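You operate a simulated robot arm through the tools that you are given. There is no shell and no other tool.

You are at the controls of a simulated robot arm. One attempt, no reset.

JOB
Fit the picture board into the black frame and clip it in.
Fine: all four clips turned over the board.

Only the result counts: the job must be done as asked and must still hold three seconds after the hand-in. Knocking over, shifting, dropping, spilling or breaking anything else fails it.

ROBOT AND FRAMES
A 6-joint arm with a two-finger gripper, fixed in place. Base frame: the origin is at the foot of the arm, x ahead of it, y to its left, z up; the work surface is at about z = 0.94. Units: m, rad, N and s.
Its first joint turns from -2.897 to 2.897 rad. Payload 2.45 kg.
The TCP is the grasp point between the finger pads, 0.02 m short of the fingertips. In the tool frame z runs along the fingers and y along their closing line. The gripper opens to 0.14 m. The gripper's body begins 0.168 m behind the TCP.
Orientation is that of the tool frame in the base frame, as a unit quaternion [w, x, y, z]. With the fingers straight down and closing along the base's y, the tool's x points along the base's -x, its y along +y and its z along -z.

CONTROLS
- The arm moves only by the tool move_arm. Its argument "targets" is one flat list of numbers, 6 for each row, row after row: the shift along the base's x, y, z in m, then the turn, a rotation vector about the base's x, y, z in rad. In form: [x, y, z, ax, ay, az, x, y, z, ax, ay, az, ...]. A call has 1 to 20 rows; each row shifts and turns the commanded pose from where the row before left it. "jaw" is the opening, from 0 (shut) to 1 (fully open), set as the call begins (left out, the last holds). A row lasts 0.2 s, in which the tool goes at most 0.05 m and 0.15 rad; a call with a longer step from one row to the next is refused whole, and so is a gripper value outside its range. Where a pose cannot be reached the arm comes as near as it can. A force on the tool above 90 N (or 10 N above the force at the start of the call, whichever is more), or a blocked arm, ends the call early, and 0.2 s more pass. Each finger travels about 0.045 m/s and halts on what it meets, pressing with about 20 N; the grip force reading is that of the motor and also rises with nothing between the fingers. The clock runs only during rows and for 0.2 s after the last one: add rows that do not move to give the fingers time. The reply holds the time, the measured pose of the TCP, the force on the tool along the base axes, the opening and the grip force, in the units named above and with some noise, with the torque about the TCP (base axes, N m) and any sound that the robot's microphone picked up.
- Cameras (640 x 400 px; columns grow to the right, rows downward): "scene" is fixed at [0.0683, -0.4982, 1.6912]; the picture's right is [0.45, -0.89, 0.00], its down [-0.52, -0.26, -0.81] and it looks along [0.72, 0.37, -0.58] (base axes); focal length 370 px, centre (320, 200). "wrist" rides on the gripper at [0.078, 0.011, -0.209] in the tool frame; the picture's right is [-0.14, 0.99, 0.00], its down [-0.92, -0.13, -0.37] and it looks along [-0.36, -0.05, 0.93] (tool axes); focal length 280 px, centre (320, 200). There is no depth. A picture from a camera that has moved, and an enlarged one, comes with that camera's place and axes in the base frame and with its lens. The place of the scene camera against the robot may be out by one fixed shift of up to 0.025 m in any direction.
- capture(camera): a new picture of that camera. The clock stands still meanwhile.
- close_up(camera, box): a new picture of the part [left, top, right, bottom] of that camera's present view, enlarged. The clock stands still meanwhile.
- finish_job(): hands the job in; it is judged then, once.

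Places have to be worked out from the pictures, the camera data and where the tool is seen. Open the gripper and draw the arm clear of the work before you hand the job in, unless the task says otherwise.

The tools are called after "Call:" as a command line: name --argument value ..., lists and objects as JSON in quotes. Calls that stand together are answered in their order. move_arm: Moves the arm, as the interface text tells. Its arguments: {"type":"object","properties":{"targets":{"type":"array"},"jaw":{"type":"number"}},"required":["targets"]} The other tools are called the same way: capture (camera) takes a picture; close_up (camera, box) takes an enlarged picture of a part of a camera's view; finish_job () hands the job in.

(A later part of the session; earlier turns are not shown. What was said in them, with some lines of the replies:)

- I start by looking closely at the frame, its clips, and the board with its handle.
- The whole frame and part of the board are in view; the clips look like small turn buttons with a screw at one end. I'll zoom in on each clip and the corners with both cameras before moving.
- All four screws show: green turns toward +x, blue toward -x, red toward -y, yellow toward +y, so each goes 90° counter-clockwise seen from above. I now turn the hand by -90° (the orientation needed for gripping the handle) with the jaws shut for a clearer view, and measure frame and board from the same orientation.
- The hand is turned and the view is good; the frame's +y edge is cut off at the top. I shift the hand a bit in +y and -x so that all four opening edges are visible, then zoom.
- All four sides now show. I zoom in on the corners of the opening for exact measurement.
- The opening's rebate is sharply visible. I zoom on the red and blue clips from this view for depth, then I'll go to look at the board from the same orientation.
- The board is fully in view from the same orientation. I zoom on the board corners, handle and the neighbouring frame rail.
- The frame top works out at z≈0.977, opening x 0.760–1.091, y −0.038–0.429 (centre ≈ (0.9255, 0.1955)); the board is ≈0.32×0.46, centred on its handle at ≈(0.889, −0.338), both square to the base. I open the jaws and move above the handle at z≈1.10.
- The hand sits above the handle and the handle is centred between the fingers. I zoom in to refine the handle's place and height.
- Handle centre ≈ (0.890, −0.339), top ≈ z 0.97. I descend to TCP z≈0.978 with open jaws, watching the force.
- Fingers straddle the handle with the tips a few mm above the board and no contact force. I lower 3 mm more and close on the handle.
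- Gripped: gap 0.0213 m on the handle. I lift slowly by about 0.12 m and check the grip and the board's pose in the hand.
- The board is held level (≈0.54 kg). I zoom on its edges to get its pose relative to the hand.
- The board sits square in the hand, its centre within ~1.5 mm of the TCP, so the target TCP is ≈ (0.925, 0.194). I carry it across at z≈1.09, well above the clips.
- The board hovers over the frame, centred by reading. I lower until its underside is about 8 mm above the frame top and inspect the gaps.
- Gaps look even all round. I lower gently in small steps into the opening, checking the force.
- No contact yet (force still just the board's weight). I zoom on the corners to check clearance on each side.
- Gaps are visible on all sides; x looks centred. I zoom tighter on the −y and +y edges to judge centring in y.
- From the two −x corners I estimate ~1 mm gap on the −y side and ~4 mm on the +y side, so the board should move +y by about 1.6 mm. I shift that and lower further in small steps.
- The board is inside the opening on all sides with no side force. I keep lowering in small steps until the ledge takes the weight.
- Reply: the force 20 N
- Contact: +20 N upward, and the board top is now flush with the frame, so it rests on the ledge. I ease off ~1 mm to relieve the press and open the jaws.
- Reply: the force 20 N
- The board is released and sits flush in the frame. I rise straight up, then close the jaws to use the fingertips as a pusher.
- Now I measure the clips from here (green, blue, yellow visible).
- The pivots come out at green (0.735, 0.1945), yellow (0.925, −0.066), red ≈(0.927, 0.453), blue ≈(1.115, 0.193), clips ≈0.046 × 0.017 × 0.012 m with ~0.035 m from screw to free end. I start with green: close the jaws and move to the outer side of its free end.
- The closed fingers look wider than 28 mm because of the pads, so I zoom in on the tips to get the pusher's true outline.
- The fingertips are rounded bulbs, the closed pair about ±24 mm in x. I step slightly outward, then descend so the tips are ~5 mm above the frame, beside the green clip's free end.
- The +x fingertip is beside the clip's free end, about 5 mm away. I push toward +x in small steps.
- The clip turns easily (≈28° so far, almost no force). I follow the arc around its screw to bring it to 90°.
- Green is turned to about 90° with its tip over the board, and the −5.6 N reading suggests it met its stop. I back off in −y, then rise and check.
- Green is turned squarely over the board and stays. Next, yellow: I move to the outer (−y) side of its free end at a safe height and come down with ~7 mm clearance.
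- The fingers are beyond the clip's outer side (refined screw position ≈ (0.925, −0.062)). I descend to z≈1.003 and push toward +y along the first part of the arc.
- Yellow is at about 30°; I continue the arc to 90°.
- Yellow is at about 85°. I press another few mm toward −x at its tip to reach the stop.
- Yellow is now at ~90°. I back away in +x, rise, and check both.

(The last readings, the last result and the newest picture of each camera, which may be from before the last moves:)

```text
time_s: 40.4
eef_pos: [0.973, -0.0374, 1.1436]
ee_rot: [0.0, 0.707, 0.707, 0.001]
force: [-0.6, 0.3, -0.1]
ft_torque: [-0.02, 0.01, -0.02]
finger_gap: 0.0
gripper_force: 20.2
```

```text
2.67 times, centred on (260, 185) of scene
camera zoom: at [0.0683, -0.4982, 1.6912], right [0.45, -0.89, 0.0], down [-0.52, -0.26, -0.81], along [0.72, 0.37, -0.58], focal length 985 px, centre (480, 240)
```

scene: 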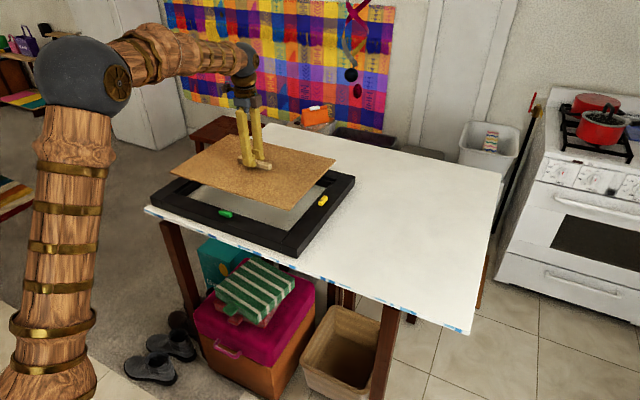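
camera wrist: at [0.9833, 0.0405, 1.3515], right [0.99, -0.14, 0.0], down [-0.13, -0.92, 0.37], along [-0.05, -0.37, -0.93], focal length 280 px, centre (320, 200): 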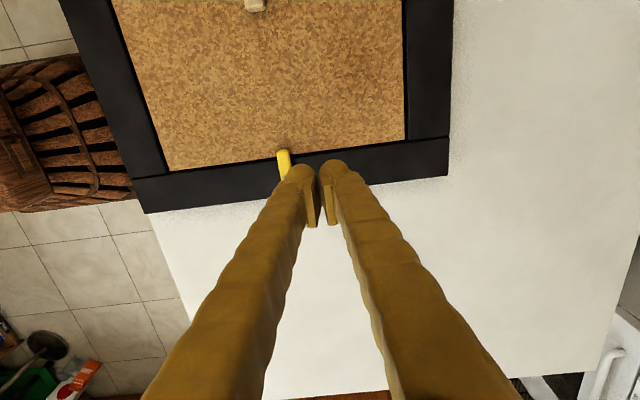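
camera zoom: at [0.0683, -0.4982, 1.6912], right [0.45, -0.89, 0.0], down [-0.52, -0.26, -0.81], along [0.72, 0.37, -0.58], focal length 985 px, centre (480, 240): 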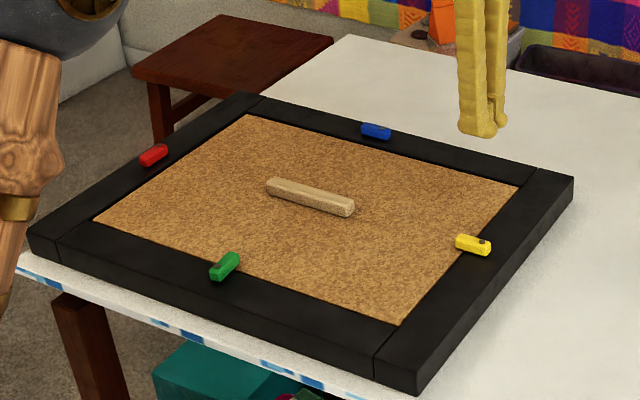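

Green and yellow are squarely over the board. Red is slightly beyond the vertical reach, so I swing over to its outer side while leaning the fingers 20° toward +y.

Call:
move_arm --targets '[-0.0065, 0.0407, 0, 0.0268, 0, 0, -0.0065, 0.0407, 0, 0.0268, 0, 0, -0.0065, 0.0407, 0, 0.0268, 0, 0, -0.0065, 0.0407, 0, 0.0268, 0, 0, -0.0065, 0.0407, 0, 0.0268, 0, 0, -0.0065, 0.0407, 0, 0.0268, 0, 0, -0.0065, 0.0407, 0, 0.0268, 0, 0, -0.0065, 0.0407, 0, 0.0268, 0, 0, -0.0065, 0.0407, 0, 0.0268, 0, 0, -0.0065, 0.0407, 0, 0.0268, 0, 0, -0.0065, 0.0407, 0, 0.0268, 0, 0, -0.0065, 0.0407, 0, 0.0268, 0, 0, -0.0065, 0.0407, 0, 0.0268, 0, 0, 0, 0, 0, 0, 0, 0, 0, 0, 0, 0, 0, 0]'

Call:
capture --camera "wrist"

Call:
capture --camera "scene"

```text
time_s: 43.6
eef_pos: [0.8852, 0.4935, 1.1441]
ee_rot: [-0.123, 0.696, 0.696, 0.124]
force: [0.0, -0.1, -0.1]
ft_torque: [0.02, -0.02, 0.0]
finger_gap: 0.0
gripper_force: 20.3
```

```text
taken
camera wrist: at [0.8967, 0.4952, 1.3661], right [0.99, -0.13, -0.05], down [-0.13, -0.99, 0.03], along [-0.05, -0.02, -1.0], focal length 280 px, centre (320, 200)
```

wrist: 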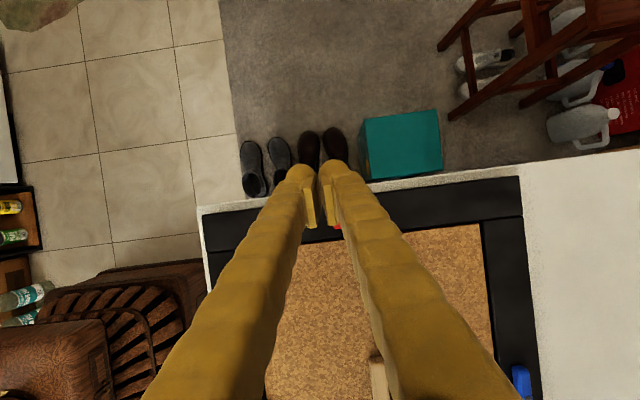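

```text
taken
```

scene: 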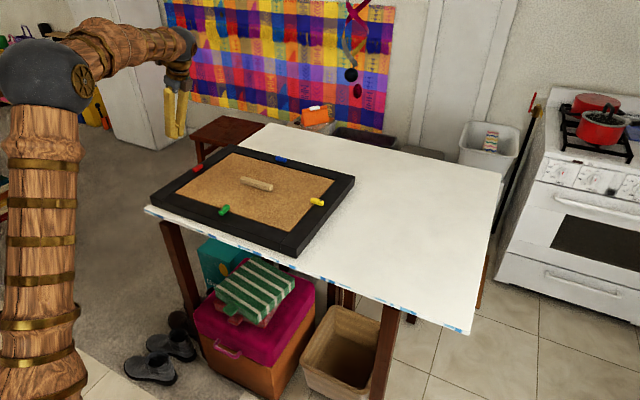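

Pose reached with the lean. I descend beside the red clip's outer side, first to z≈1.02, and look.

Call:
move_arm --targets '[0.001, 0, -0.04, 0, 0, 0, 0, 0, -0.04, 0, 0, 0, 0, 0, -0.03, 0, 0, 0, 0, 0, -0.014, 0, 0, 0, 0, 0, 0, 0, 0, 0]'

Call:
close_up --camera "wrist" --box '[240, 130, 432, 290]'

Call:
close_up --camera "scene" --box '[152, 135, 248, 195]'

```text
time_s: 44.8
eef_pos: [0.8878, 0.4912, 1.0189]
ee_rot: [-0.122, 0.696, 0.697, 0.123]
force: [-1.0, 0.6, -0.2]
ft_torque: [0.01, 0.02, -0.02]
finger_gap: 0.0
gripper_force: 20.4
```

```text
2.50 times, centred on (336, 210) of wrist
camera zoom: at [0.8982, 0.4936, 1.2418], right [0.99, -0.13, -0.05], down [-0.13, -0.99, 0.03], along [-0.05, -0.02, -1.0], focal length 701 px, centre (280, 175)
```

zoom: 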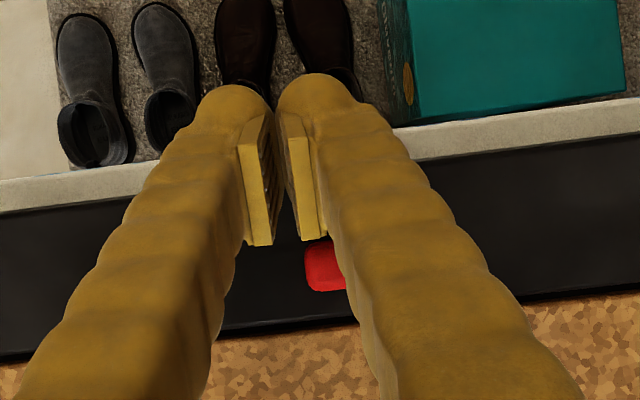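

```text
6.67 times, centred on (200, 165) of scene
camera zoom: at [0.0683, -0.4982, 1.6912], right [0.45, -0.89, 0.0], down [-0.52, -0.26, -0.81], along [0.72, 0.37, -0.58], focal length 2463 px, centre (1120, 433)
```

zoom: 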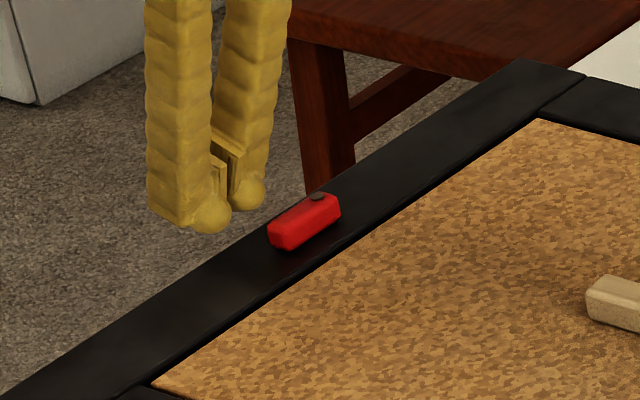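

Fingertips are on the outer side, clear of the clip, whose free end is at x≈0.891. I go down to z≈1.005 and push toward −y.

Call:
move_arm --targets '[0, 0, -0.008, 0, 0, 0, 0, 0, -0.006, 0, 0, 0, 0, -0.008, 0, 0, 0, 0, 0, -0.007, 0, 0, 0, 0, -0.001, -0.006, 0, 0, 0, 0, -0.001, -0.005, 0, 0, 0, 0, 0, 0, 0, 0, 0, 0]'

Call:
close_up --camera "wrist" --box '[240, 130, 432, 290]'

Call:
close_up --camera "scene" --box '[152, 135, 248, 195]'

```text
time_s: 46.4
eef_pos: [0.887, 0.4669, 1.0065]
ee_rot: [-0.122, 0.697, 0.696, 0.123]
force: [-0.7, 0.3, 0.7]
ft_torque: [-0.02, -0.03, -0.02]
finger_gap: 0.0002
gripper_force: 20.3
```

```text
2.50 times, centred on (336, 210) of wrist
camera zoom: at [0.8974, 0.4686, 1.229], right [0.99, -0.13, -0.05], down [-0.13, -0.99, 0.03], along [-0.05, -0.02, -1.0], focal length 701 px, centre (280, 175)
```

zoom: 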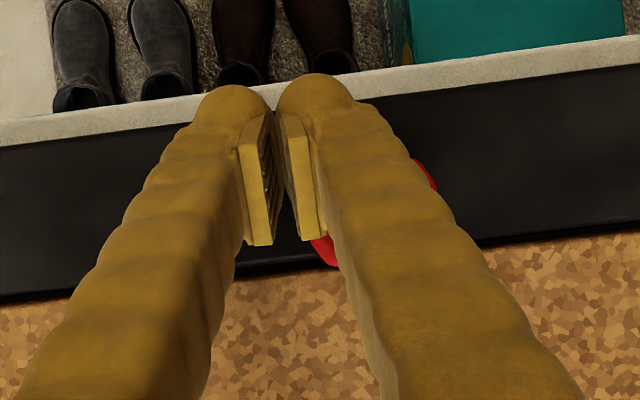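

```text
6.67 times, centred on (200, 165) of scene
camera zoom: at [0.0683, -0.4982, 1.6912], right [0.45, -0.89, 0.0], down [-0.52, -0.26, -0.81], along [0.72, 0.37, -0.58], focal length 2463 px, centre (1120, 433)
```

zoom: 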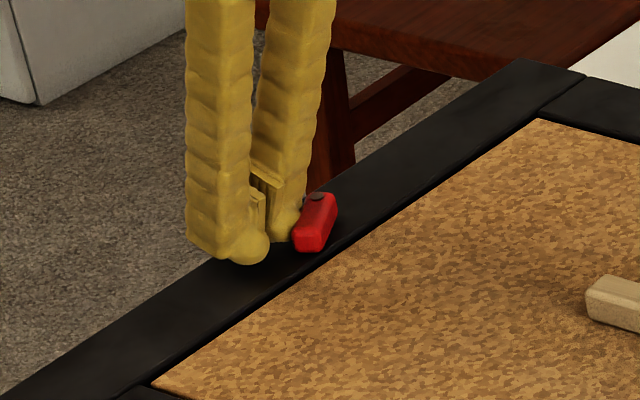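

Red is turning (~25°). I follow the arc on toward −y and then +x.

Call:
move_arm --targets '[-0.002, -0.009, 0, 0, 0, 0, -0.001, -0.01, 0, 0, 0, 0, 0.002, -0.009, 0, 0, 0, 0, 0.004, -0.006, 0, 0, 0, 0, 0, 0, 0, 0, 0, 0]'

Call:
close_up --camera "wrist" --box '[240, 130, 432, 290]'

Call:
close_up --camera "scene" --box '[152, 135, 248, 195]'

```text
time_s: 47.6
eef_pos: [0.8874, 0.4317, 1.0071]
ee_rot: [-0.123, 0.696, 0.697, 0.123]
force: [0.4, 0.4, -0.2]
ft_torque: [0.02, 0.03, 0.02]
finger_gap: 0.0002
gripper_force: 20.2
```

```text
2.50 times, centred on (336, 210) of wrist
camera zoom: at [0.8992, 0.4333, 1.2291], right [0.99, -0.13, -0.05], down [-0.13, -0.99, 0.03], along [-0.05, -0.02, -1.0], focal length 701 px, centre (280, 175)
```

zoom: 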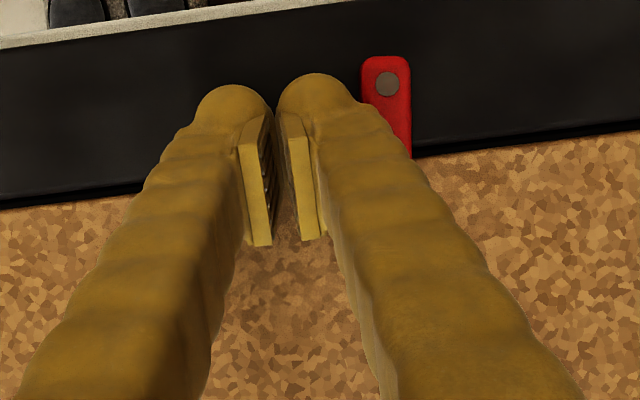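

```text
6.67 times, centred on (200, 165) of scene
camera zoom: at [0.0683, -0.4982, 1.6912], right [0.45, -0.89, 0.0], down [-0.52, -0.26, -0.81], along [0.72, 0.37, -0.58], focal length 2463 px, centre (1120, 433)
```

zoom: 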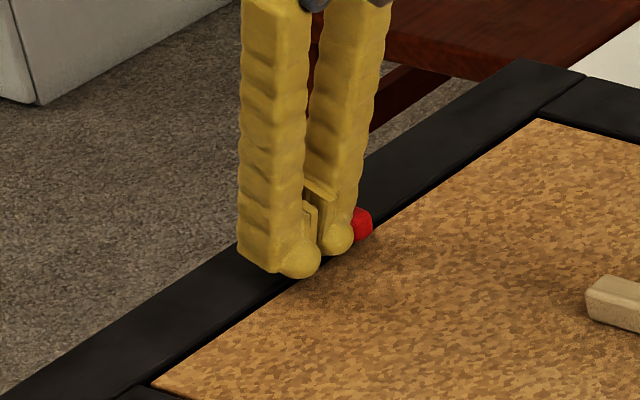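

Red is at ~84°. I push a bit further toward +x near its free end to complete the turn.

Call:
move_arm --targets '[0.001, -0.006, 0, 0, 0, 0, 0.002, 0, 0, 0, 0, 0, 0.002, 0, 0, 0, 0, 0, 0, 0, 0, 0, 0, 0]'

Call:
close_up --camera "wrist" --box '[240, 90, 432, 250]'

Call:
close_up --camera "scene" --box '[182, 145, 230, 175]'

```text
time_s: 48.6
eef_pos: [0.8928, 0.4249, 1.0071]
ee_rot: [-0.123, 0.696, 0.696, 0.123]
force: [0.3, 0.3, -0.1]
ft_torque: [-0.04, 0.0, 0.04]
finger_gap: 0.0
gripper_force: 20.3
```

```text
2.50 times, centred on (336, 170) of wrist
camera zoom: at [0.9047, 0.4275, 1.2291], right [0.99, -0.13, -0.05], down [-0.13, -0.99, 0.03], along [-0.05, -0.02, -1.0], focal length 701 px, centre (280, 275)
```

zoom: 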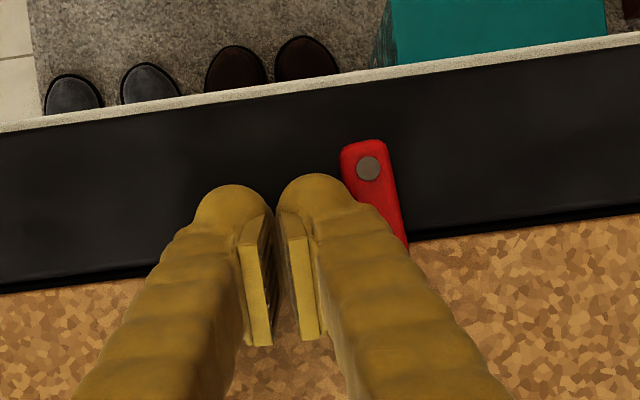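

```text
13.33 times, centred on (206, 160) of scene
camera zoom: at [0.0683, -0.4982, 1.6912], right [0.45, -0.89, 0.0], down [-0.52, -0.26, -0.81], along [0.72, 0.37, -0.58], focal length 4926 px, centre (1840, 733)
```

zoom: 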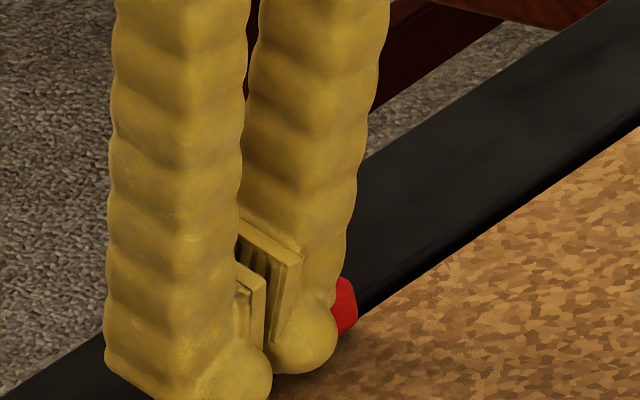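

Red now points squarely across the rail. I back off in −x, rise, and inspect it.

Call:
move_arm --targets '[-0.008, 0, 0, 0, 0, 0, -0.008, 0, 0.01, 0, 0, 0, 0, 0, 0.04, 0, 0, 0, -0.03, 0, 0.04, 0, 0, 0, -0.04, 0, 0.03, 0, 0, 0, 0, 0, 0, 0, 0, 0]'

Call:
capture --camera "wrist"

Call:
close_up --camera "scene" --box '[166, 145, 230, 185]'

```text
time_s: 50.0
eef_pos: [0.8094, 0.4248, 1.1272]
ee_rot: [-0.123, 0.696, 0.697, 0.123]
force: [-0.3, -0.4, -0.2]
ft_torque: [-0.01, -0.01, 0.01]
finger_gap: 0.0001
gripper_force: 20.0
```

```text
taken
camera wrist: at [0.8197, 0.4273, 1.3494], right [0.99, -0.13, -0.05], down [-0.13, -0.99, 0.03], along [-0.05, -0.02, -1.0], focal length 280 px, centre (320, 200)
```

wrist: 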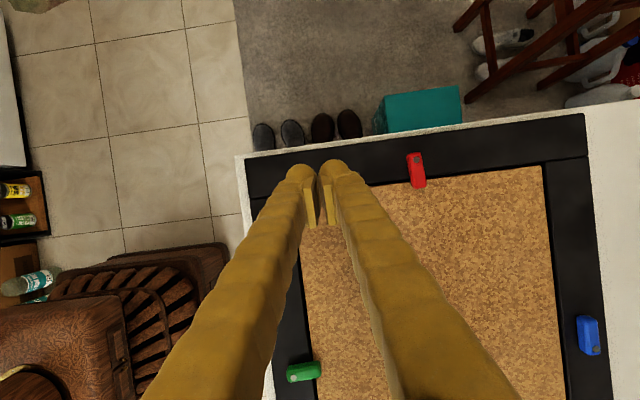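

```text
10.00 times, centred on (198, 165) of scene
camera zoom: at [0.0683, -0.4982, 1.6912], right [0.45, -0.89, 0.0], down [-0.52, -0.26, -0.81], along [0.72, 0.37, -0.58], focal length 3695 px, centre (1540, 550)
```

zoom: 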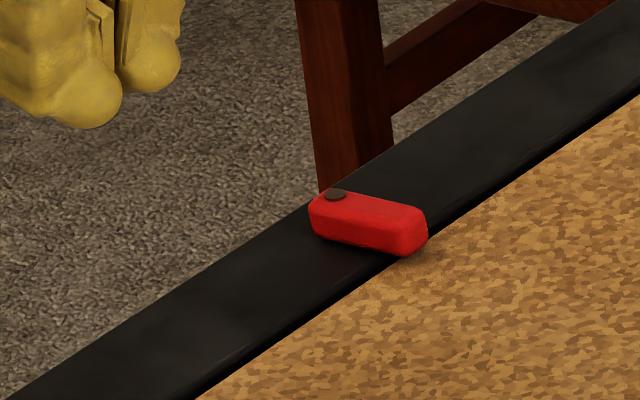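

Red is done too. For blue (beyond vertical reach) I straighten the lean, then tilt the fingers 40° outward (+x) while moving out to its far side, staying high.

Call:
move_arm --targets '[0, -0.03, 0, -0.1161, 0, 0, 0, -0.03, 0, -0.1161, 0, 0, 0, -0.03, 0, -0.1162, 0, 0, 0.03, -0.0173, 0, 0, -0.1167, 0, 0.03, -0.0173, 0, 0, -0.1167, 0, 0.03, -0.0173, 0, 0, -0.1167, 0, 0.03, -0.0173, 0, 0, -0.1167, 0, 0.03, -0.0173, 0, 0, -0.1167, 0, 0.03, -0.0173, 0, 0, -0.1167, 0, 0.0312, 0, 0, 0, 0, 0, 0.0312, 0, 0, 0, 0, 0, 0.0312, 0, 0, 0, 0, 0, 0.0312, 0, 0, 0, 0, 0, 0.0312, 0, 0, 0, 0, 0, 0, 0, 0, 0, 0, 0]'

Call:
capture --camera "wrist"

Call:
capture --camera "scene"

```text
time_s: 53.2
eef_pos: [1.1458, 0.2326, 1.1263]
ee_rot: [0.242, 0.664, 0.664, 0.243]
force: [-0.2, 0.9, -0.2]
ft_torque: [0.05, -0.02, 0.0]
finger_gap: 0.0001
gripper_force: 19.6
```

```text
taken
camera wrist: at [1.018, 0.3095, 1.2923], right [0.76, -0.14, 0.64], down [-0.34, -0.92, 0.2], along [0.56, -0.36, -0.74], focal length 280 px, centre (320, 200)
```

wrist: 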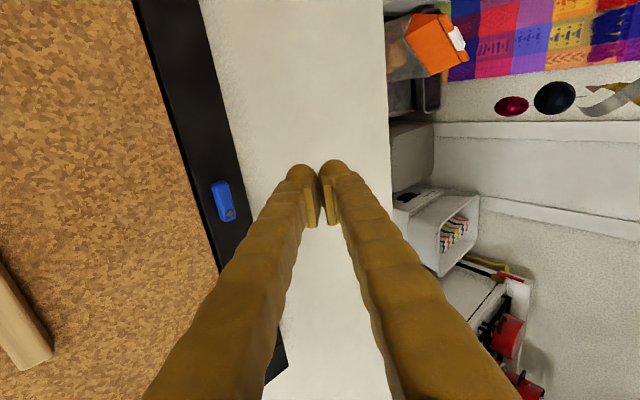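

```text
taken
```

scene: 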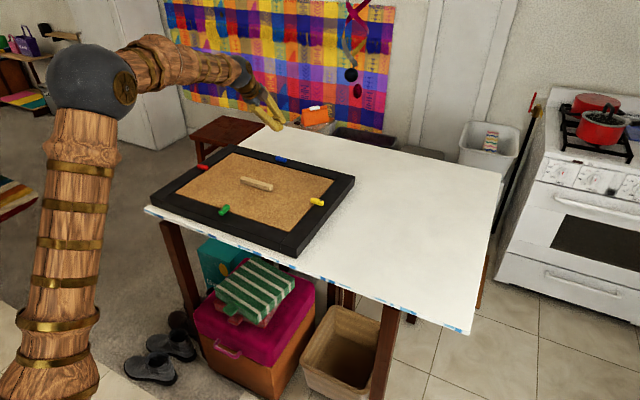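

Pose reached cleanly with the 40° tilt; blue's screw is again at ≈(1.114, 0.195). I descend beside its outer side to TCP z≈1.02 and look.

Call:
move_arm --targets '[0, 0, -0.035, 0, 0, 0, 0, 0, -0.035, 0, 0, 0, 0, 0, -0.025, 0, 0, 0, 0, 0, -0.011, 0, 0, 0, 0, 0, 0, 0, 0, 0]'

Call:
close_up --camera "wrist" --box '[200, 120, 392, 280]'

Call:
close_up --camera "scene" --box '[240, 125, 336, 185]'

```text
time_s: 54.4
eef_pos: [1.1441, 0.2336, 1.0211]
ee_rot: [0.243, 0.664, 0.664, 0.242]
force: [-0.5, 0.5, 0.3]
ft_torque: [0.0, 0.02, -0.01]
finger_gap: 0.0001
gripper_force: 20.6
```

```text
2.50 times, centred on (296, 200) of wrist
camera zoom: at [1.0175, 0.3109, 1.1873], right [0.76, -0.14, 0.64], down [-0.34, -0.92, 0.2], along [0.56, -0.36, -0.74], focal length 701 px, centre (380, 200)
```

zoom: 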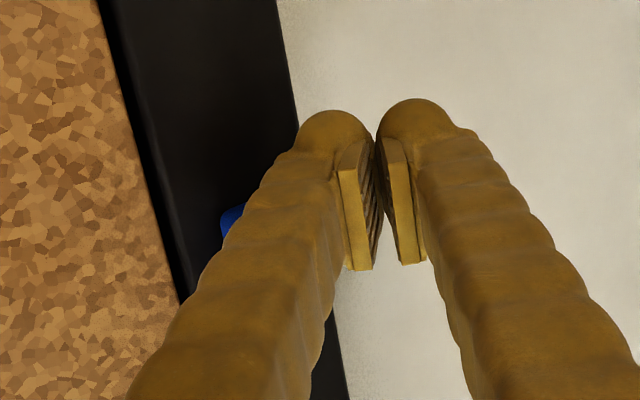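

```text
6.67 times, centred on (288, 155) of scene
camera zoom: at [0.0683, -0.4982, 1.6912], right [0.45, -0.89, 0.0], down [-0.52, -0.26, -0.81], along [0.72, 0.37, -0.58], focal length 2463 px, centre (533, 500)
```

zoom: 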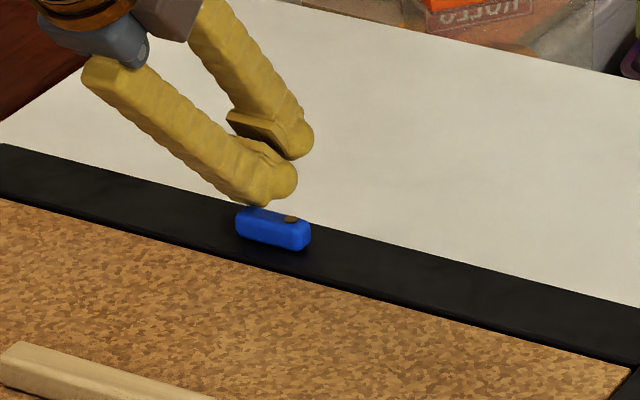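

The tips are just beyond the clip's outer side. I lower to TCP z≈1.012 and check clearance before pulling inward.

Call:
move_arm --targets '[0.002, -0.001, -0.005, 0, 0, 0, 0, 0, -0.004, 0, 0, 0, 0, 0, 0, 0, 0, 0]'

Call:
close_up --camera "wrist" --box '[200, 120, 392, 280]'

Call:
close_up --camera "scene" --box '[256, 140, 304, 170]'

```text
time_s: 55.2
eef_pos: [1.1465, 0.2315, 1.0112]
ee_rot: [0.243, 0.664, 0.665, 0.243]
force: [0.3, 1.2, -0.2]
ft_torque: [-0.04, -0.01, -0.01]
finger_gap: 0.0003
gripper_force: 19.8
```

```text
2.50 times, centred on (296, 200) of wrist
camera zoom: at [1.0193, 0.3094, 1.178], right [0.76, -0.14, 0.64], down [-0.34, -0.92, 0.2], along [0.56, -0.36, -0.74], focal length 701 px, centre (380, 200)
```

zoom: 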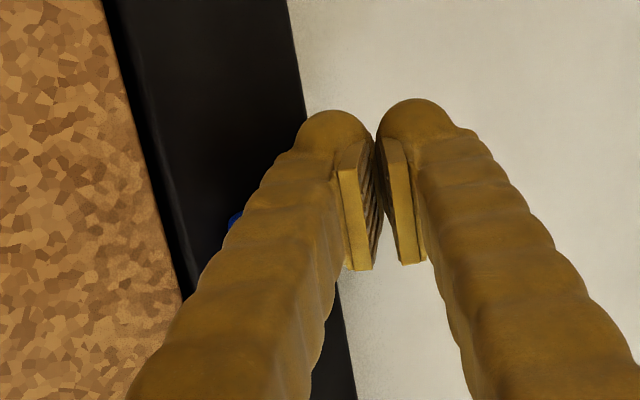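

```text
13.33 times, centred on (280, 155) of scene
camera zoom: at [0.0683, -0.4982, 1.6912], right [0.45, -0.89, 0.0], down [-0.52, -0.26, -0.81], along [0.72, 0.37, -0.58], focal length 4926 px, centre (853, 800)
```

zoom: 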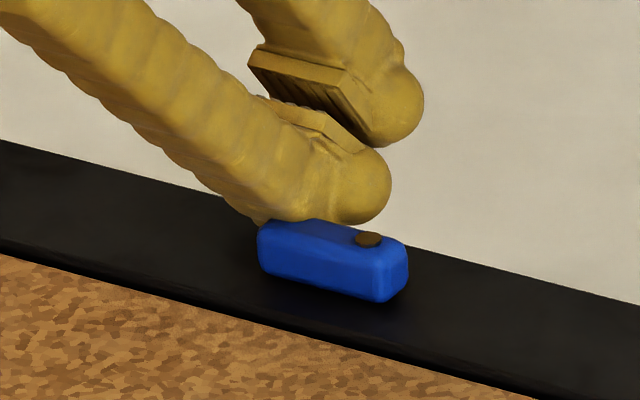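

The lower finger sits behind the clip's free end. I pull toward −x in small steps and watch whether it turns.

Call:
move_arm --targets '[-0.004, 0, 0, 0, 0, 0, -0.004, 0, 0, 0, 0, 0, -0.004, 0, 0, 0, 0, 0, -0.004, 0, 0, 0, 0, 0, 0, 0, 0, 0, 0, 0]'

Call:
close_up --camera "wrist" --box '[200, 120, 392, 280]'

Call:
close_up --camera "scene" --box '[256, 140, 304, 170]'

```text
time_s: 56.4
eef_pos: [1.1293, 0.2309, 1.0118]
ee_rot: [0.242, 0.664, 0.665, 0.242]
force: [-0.5, 0.5, -0.8]
ft_torque: [-0.02, -0.05, 0.06]
finger_gap: 0.0
gripper_force: 20.4
```

```text
2.50 times, centred on (296, 200) of wrist
camera zoom: at [1.0032, 0.3089, 1.1776], right [0.76, -0.14, 0.64], down [-0.34, -0.92, 0.2], along [0.56, -0.36, -0.74], focal length 701 px, centre (380, 200)
```

zoom: 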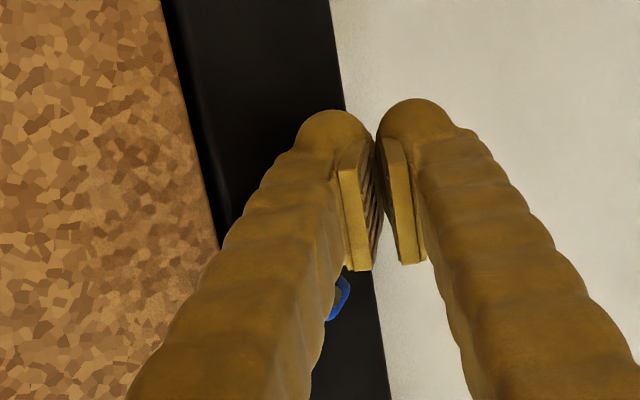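

```text
13.33 times, centred on (280, 155) of scene
camera zoom: at [0.0683, -0.4982, 1.6912], right [0.45, -0.89, 0.0], down [-0.52, -0.26, -0.81], along [0.72, 0.37, -0.58], focal length 4926 px, centre (853, 800)
```

zoom: 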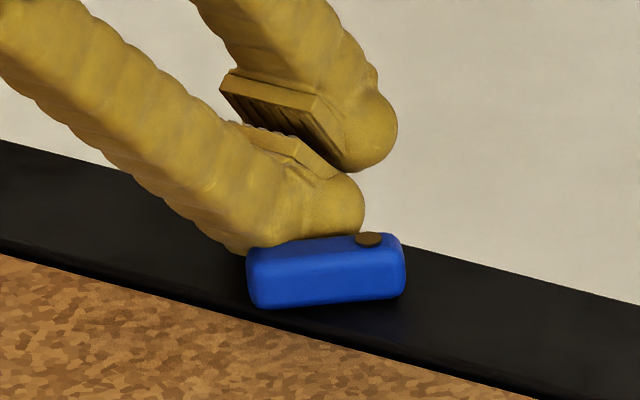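

Blue is turning (~20°) with negligible force. I follow the arc toward −x and then −y.

Call:
move_arm --targets '[-0.005, 0.001, 0, 0, 0, 0, -0.006, -0.001, 0, 0, 0, 0, -0.005, -0.002, 0, 0, 0, 0, 0, 0, 0, 0, 0, 0]'

Call:
close_up --camera "wrist" --box '[200, 120, 392, 280]'

Call:
close_up --camera "scene" --box '[256, 140, 304, 170]'

```text
time_s: 57.4
eef_pos: [1.1151, 0.2296, 1.0115]
ee_rot: [0.242, 0.664, 0.664, 0.243]
force: [0.2, 0.8, 0.8]
ft_torque: [-0.02, 0.0, 0.01]
finger_gap: 0.0001
gripper_force: 20.3
```

```text
2.50 times, centred on (296, 200) of wrist
camera zoom: at [0.988, 0.3072, 1.1777], right [0.76, -0.14, 0.64], down [-0.34, -0.92, 0.2], along [0.56, -0.36, -0.74], focal length 701 px, centre (380, 200)
```

zoom: 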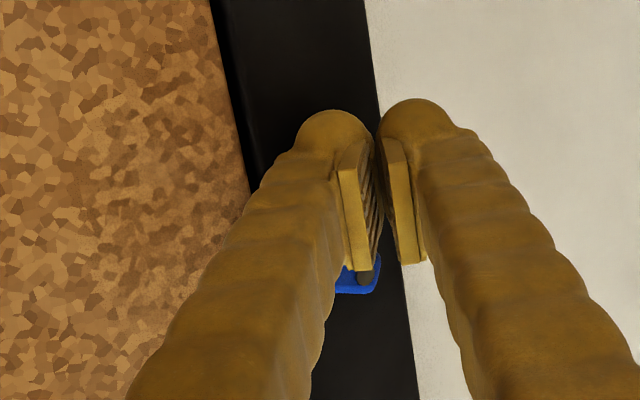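

```text
13.33 times, centred on (280, 155) of scene
camera zoom: at [0.0683, -0.4982, 1.6912], right [0.45, -0.89, 0.0], down [-0.52, -0.26, -0.81], along [0.72, 0.37, -0.58], focal length 4926 px, centre (853, 800)
```

zoom: 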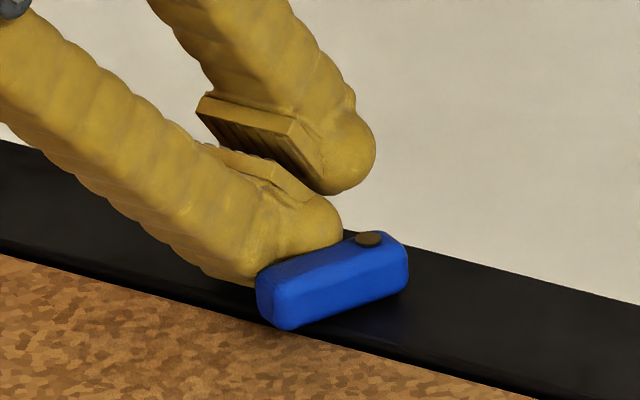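

Blue is at ~45–50°. I continue toward −x/−y.

Call:
move_arm --targets '[-0.006, -0.001, 0, 0, 0, 0, -0.006, -0.003, 0, 0, 0, 0, -0.003, -0.004, 0, 0, 0, 0, 0, 0, 0, 0, 0, 0]'

Call:
close_up --camera "wrist" --box '[200, 120, 392, 280]'

Call:
close_up --camera "scene" --box '[256, 140, 304, 170]'

```text
time_s: 58.4
eef_pos: [1.0998, 0.2205, 1.0123]
ee_rot: [0.242, 0.664, 0.665, 0.243]
force: [1.8, 7.8, 3.8]
ft_torque: [0.04, -0.02, 0.02]
finger_gap: 0.0
gripper_force: 20.2
```

```text
2.50 times, centred on (296, 200) of wrist
camera zoom: at [0.9723, 0.2996, 1.1781], right [0.76, -0.14, 0.64], down [-0.33, -0.92, 0.2], along [0.56, -0.36, -0.74], focal length 701 px, centre (380, 200)
```

zoom: 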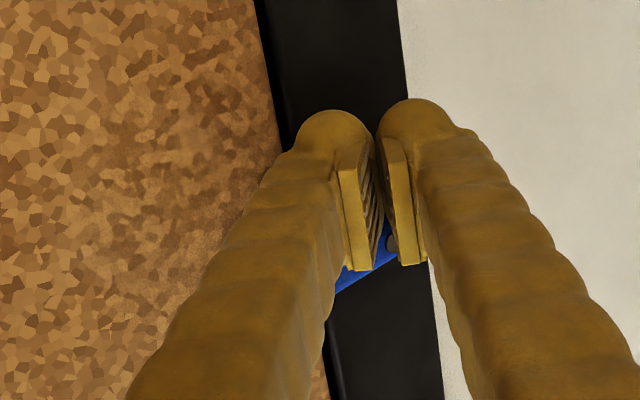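

```text
13.33 times, centred on (280, 155) of scene
camera zoom: at [0.0683, -0.4982, 1.6912], right [0.45, -0.89, 0.0], down [-0.52, -0.26, -0.81], along [0.72, 0.37, -0.58], focal length 4926 px, centre (853, 800)
```

zoom: 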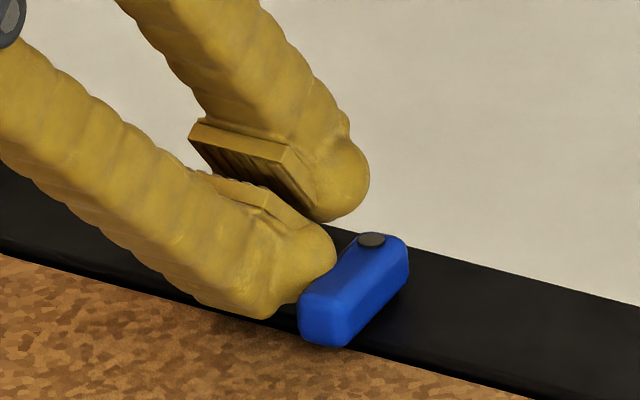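

Blue now points squarely inward and 7.8 N of resistance in y shows it reached its stop. I back off in +y, rise, and inspect.

Call:
move_arm --targets '[0, 0.007, 0, 0, 0, 0, 0, 0.01, 0.004, 0, 0, 0, 0, 0.01, 0.03, 0, 0, 0, 0, 0, 0.045, 0, 0, 0, 0, 0, 0.045, 0, 0, 0, 0, 0, 0, 0, 0, 0]'

Call:
capture --camera "wrist"

Call:
close_up --camera "scene" --box '[256, 140, 304, 170]'

Call:
close_up --camera "scene" --box '[140, 110, 380, 260]'

```text
time_s: 59.8
eef_pos: [1.0985, 0.2499, 1.1345]
ee_rot: [0.242, 0.665, 0.664, 0.243]
force: [-0.3, -0.2, 0.1]
ft_torque: [0.0, 0.0, 0.01]
finger_gap: 0.0
gripper_force: 19.7
```

```text
taken
camera wrist: at [0.9725, 0.3271, 1.3005], right [0.76, -0.14, 0.64], down [-0.34, -0.92, 0.2], along [0.56, -0.36, -0.74], focal length 280 px, centre (320, 200)
```

wrist: 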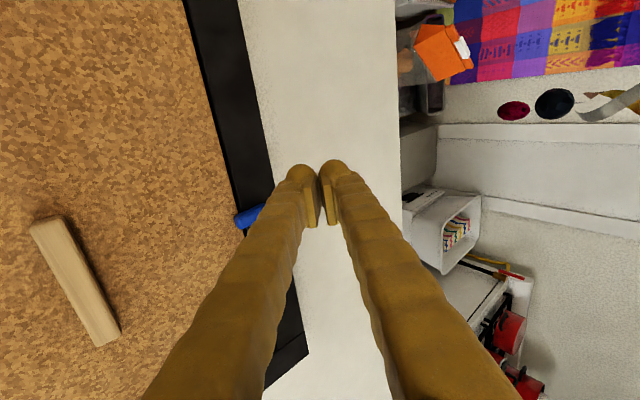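

```text
13.33 times, centred on (280, 155) of scene
camera zoom: at [0.0683, -0.4982, 1.6912], right [0.45, -0.89, 0.0], down [-0.52, -0.26, -0.81], along [0.72, 0.37, -0.58], focal length 4926 px, centre (853, 800)
```

zoom: 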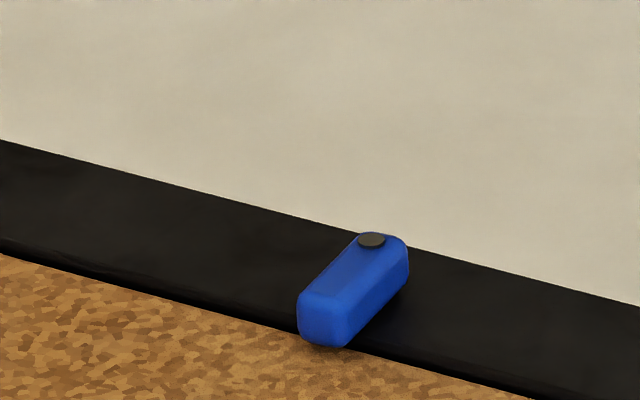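

```text
2.67 times, centred on (260, 185) of scene
camera zoom: at [0.0683, -0.4982, 1.6912], right [0.45, -0.89, 0.0], down [-0.52, -0.26, -0.81], along [0.72, 0.37, -0.58], focal length 985 px, centre (480, 240)
```

zoom: 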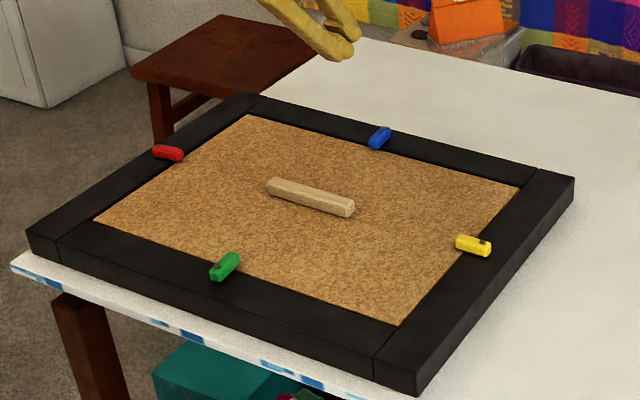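

All four clips point inward, and the frame has not moved in the scene view. I retract the arm up and back to vertical, open the gripper, and check the overlaps from above.

Call:
move_arm --targets '[-0.03, 0.008, 0.025, 0, 0.1167, 0, -0.035, 0.008, 0.02, 0, 0.1167, 0, -0.035, 0.008, 0.02, 0, 0.1167, 0, -0.04, 0.008, 0.02, 0, 0.1167, 0, -0.04, 0.008, 0.02, 0, 0.1167, 0, -0.04, 0.008, 0.02, 0, 0.1167, 0, -0.04, 0.008, 0.02, 0, 0, 0, -0.04, 0.008, 0.02, 0, 0, 0, -0.04, 0.008, 0.02, 0, 0, 0, -0.04, 0.008, 0.01, 0, 0, 0, 0, 0, 0, 0, 0, 0]' --jaw 1

Call:
capture --camera "wrist"

Call:
capture --camera "scene"

```text
time_s: 62.2
eef_pos: [0.7198, 0.3291, 1.3315]
ee_rot: [0.0, 0.707, 0.707, 0.0]
force: [0.0, 0.6, -0.4]
ft_torque: [-0.02, 0.02, -0.02]
finger_gap: 0.1398
gripper_force: 0.2
```

```text
taken
camera wrist: at [0.7298, 0.4063, 1.5398], right [0.99, -0.14, 0.0], down [-0.13, -0.92, 0.37], along [-0.05, -0.36, -0.93], focal length 280 px, centre (320, 200)
```

wrist: 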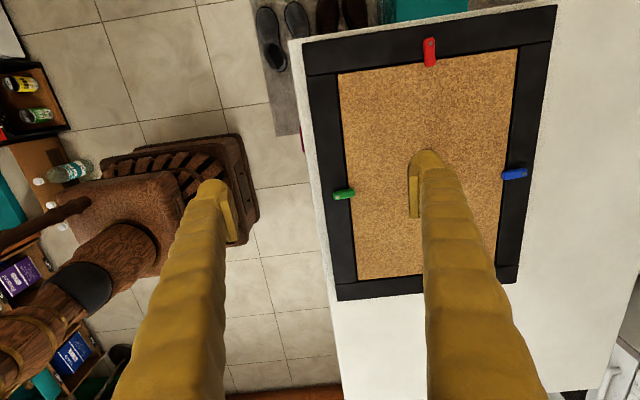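

```text
taken
```

scene: 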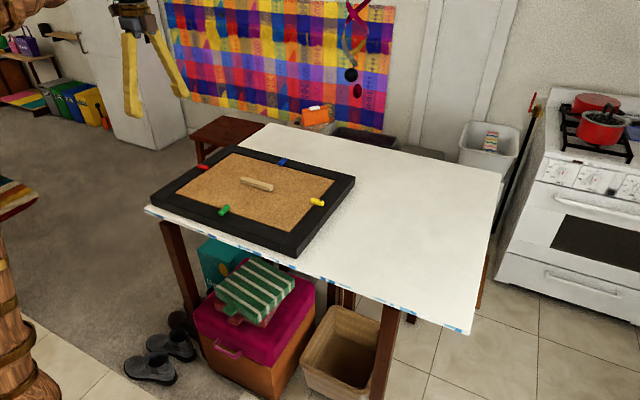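

The arm is clear with the gripper open. I zoom in on each clip to confirm that each reaches over the board at close to 90°.

Call:
close_up --camera "wrist" --box '[398, 28, 462, 78]'

Call:
close_up --camera "wrist" --box '[312, 169, 376, 219]'

Call:
close_up --camera "wrist" --box '[482, 148, 546, 198]'

Call:
close_up --camera "scene" --box '[294, 187, 342, 217]'

Call:
close_up --camera "scene" --box '[200, 195, 248, 225]'

Call:
close_up --camera "scene" --box '[180, 152, 228, 182]'

```text
8.00 times, centred on (430, 53) of wrist
camera zoom: at [0.7298, 0.4063, 1.5398], right [0.99, -0.14, 0.0], down [-0.13, -0.92, 0.37], along [-0.05, -0.36, -0.93], focal length 2243 px, centre (-560, 1376)
```

zoom: 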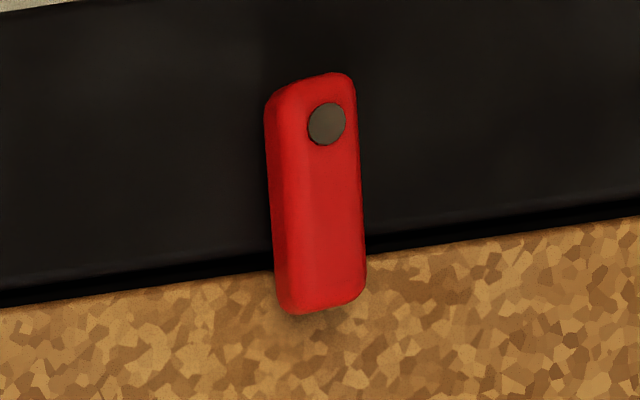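

```text
8.00 times, centred on (344, 194) of wrist
camera zoom: at [0.7298, 0.4063, 1.5398], right [0.99, -0.14, 0.0], down [-0.13, -0.92, 0.37], along [-0.05, -0.36, -0.93], focal length 2243 px, centre (128, 248)
```

zoom: 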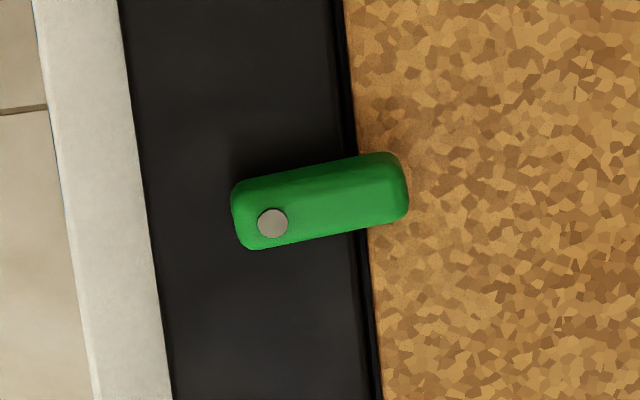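

```text
8.00 times, centred on (514, 173) of wrist
camera zoom: at [0.7298, 0.4063, 1.5398], right [0.99, -0.14, 0.0], down [-0.13, -0.92, 0.37], along [-0.05, -0.36, -0.93], focal length 2243 px, centre (-1232, 416)
```

zoom: 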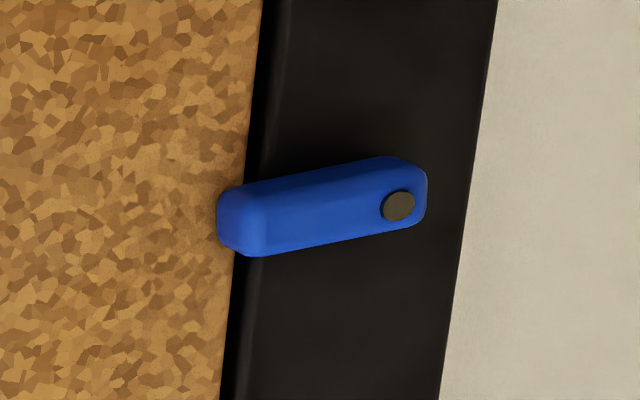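

```text
13.33 times, centred on (318, 202) of scene
camera zoom: at [0.0683, -0.4982, 1.6912], right [0.45, -0.89, 0.0], down [-0.52, -0.26, -0.81], along [0.72, 0.37, -0.58], focal length 4926 px, centre (347, 173)
```

zoom: 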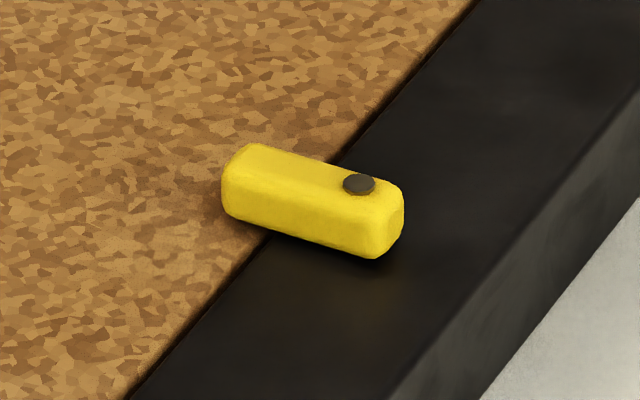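

```text
13.33 times, centred on (224, 210) of scene
camera zoom: at [0.0683, -0.4982, 1.6912], right [0.45, -0.89, 0.0], down [-0.52, -0.26, -0.81], along [0.72, 0.37, -0.58], focal length 4926 px, centre (1600, 67)
```

zoom: 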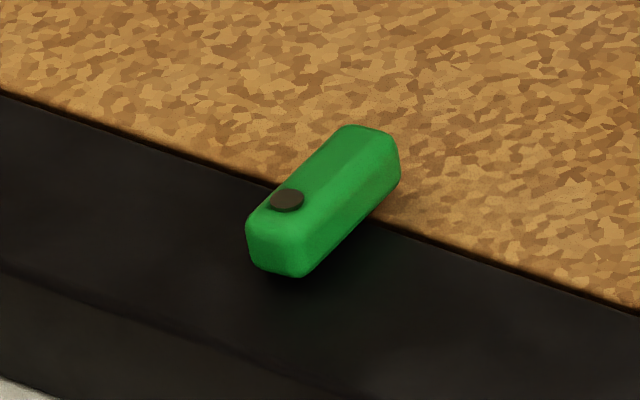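

```text
13.33 times, centred on (204, 167) of scene
camera zoom: at [0.0683, -0.4982, 1.6912], right [0.45, -0.89, 0.0], down [-0.52, -0.26, -0.81], along [0.72, 0.37, -0.58], focal length 4926 px, centre (1867, 640)
```

zoom: 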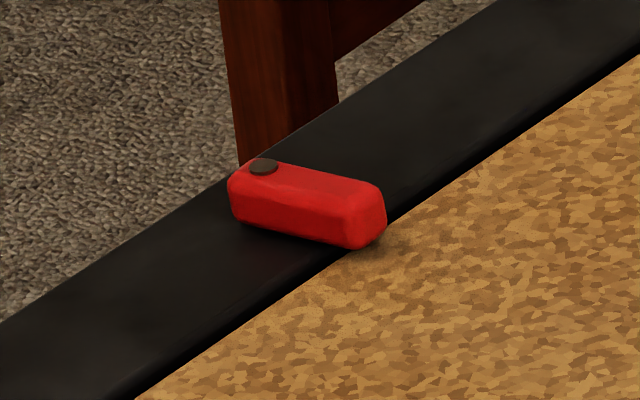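

All four clips lie within a few degrees of 90° and reach over the board edge, and the board sits flush in the frame. I draw the arm a little further back and up with the jaws open.

Call:
move_arm --targets '[-0.04, 0, 0.01, 0, 0, 0, -0.04, 0, 0.01, 0, 0, 0, -0.04, 0, 0.01, 0, 0, 0, -0.03, 0, 0.01, 0, 0, 0, 0, 0, 0, 0, 0, 0, 0, 0, 0, 0, 0, 0]'

Call:
close_up --camera "scene" --box '[140, 110, 380, 260]'

```text
time_s: 63.6
eef_pos: [0.5686, 0.3265, 1.3697]
ee_rot: [0.0, 0.708, 0.707, 0.001]
force: [-0.5, -0.4, 0.6]
ft_torque: [-0.01, -0.01, -0.03]
finger_gap: 0.1402
gripper_force: 0.0
```

```text
2.67 times, centred on (260, 185) of scene
camera zoom: at [0.0683, -0.4982, 1.6912], right [0.45, -0.89, 0.0], down [-0.52, -0.26, -0.81], along [0.72, 0.37, -0.58], focal length 985 px, centre (480, 240)
```

zoom: 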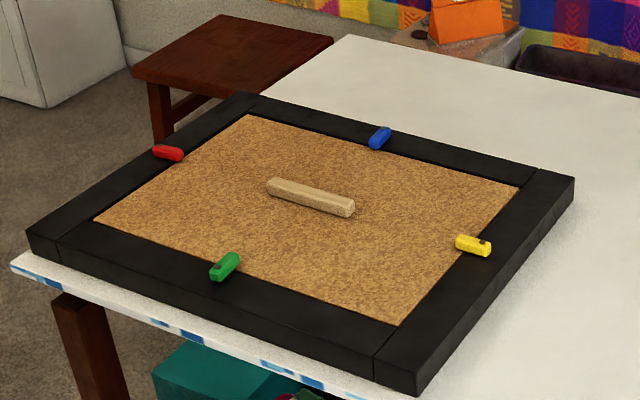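

The board is in the frame, all four clips are turned over it, nothing else has moved, and the arm is clear with the gripper open. I hand the job in.

Call:
finish_job

```text
The job is handed in.
```

The picture board is in the black frame, flush with its top, and all four clips are turned over it. I've handed the job in; no verdict has come back yet.

- **Board:** it rests on the frame's inner ledge, with a few millimetres of gap on every side.
- **Clips:** green, yellow, red and blue each ended within about 5° of a quarter turn. The close-ups show every clip reaching over the board's edge.
- **Surroundings:** the frame looks unmoved in the scene pictures from before and after, and nothing else was touched.
- **Arm:** it is drawn back above the table with the gripper open.
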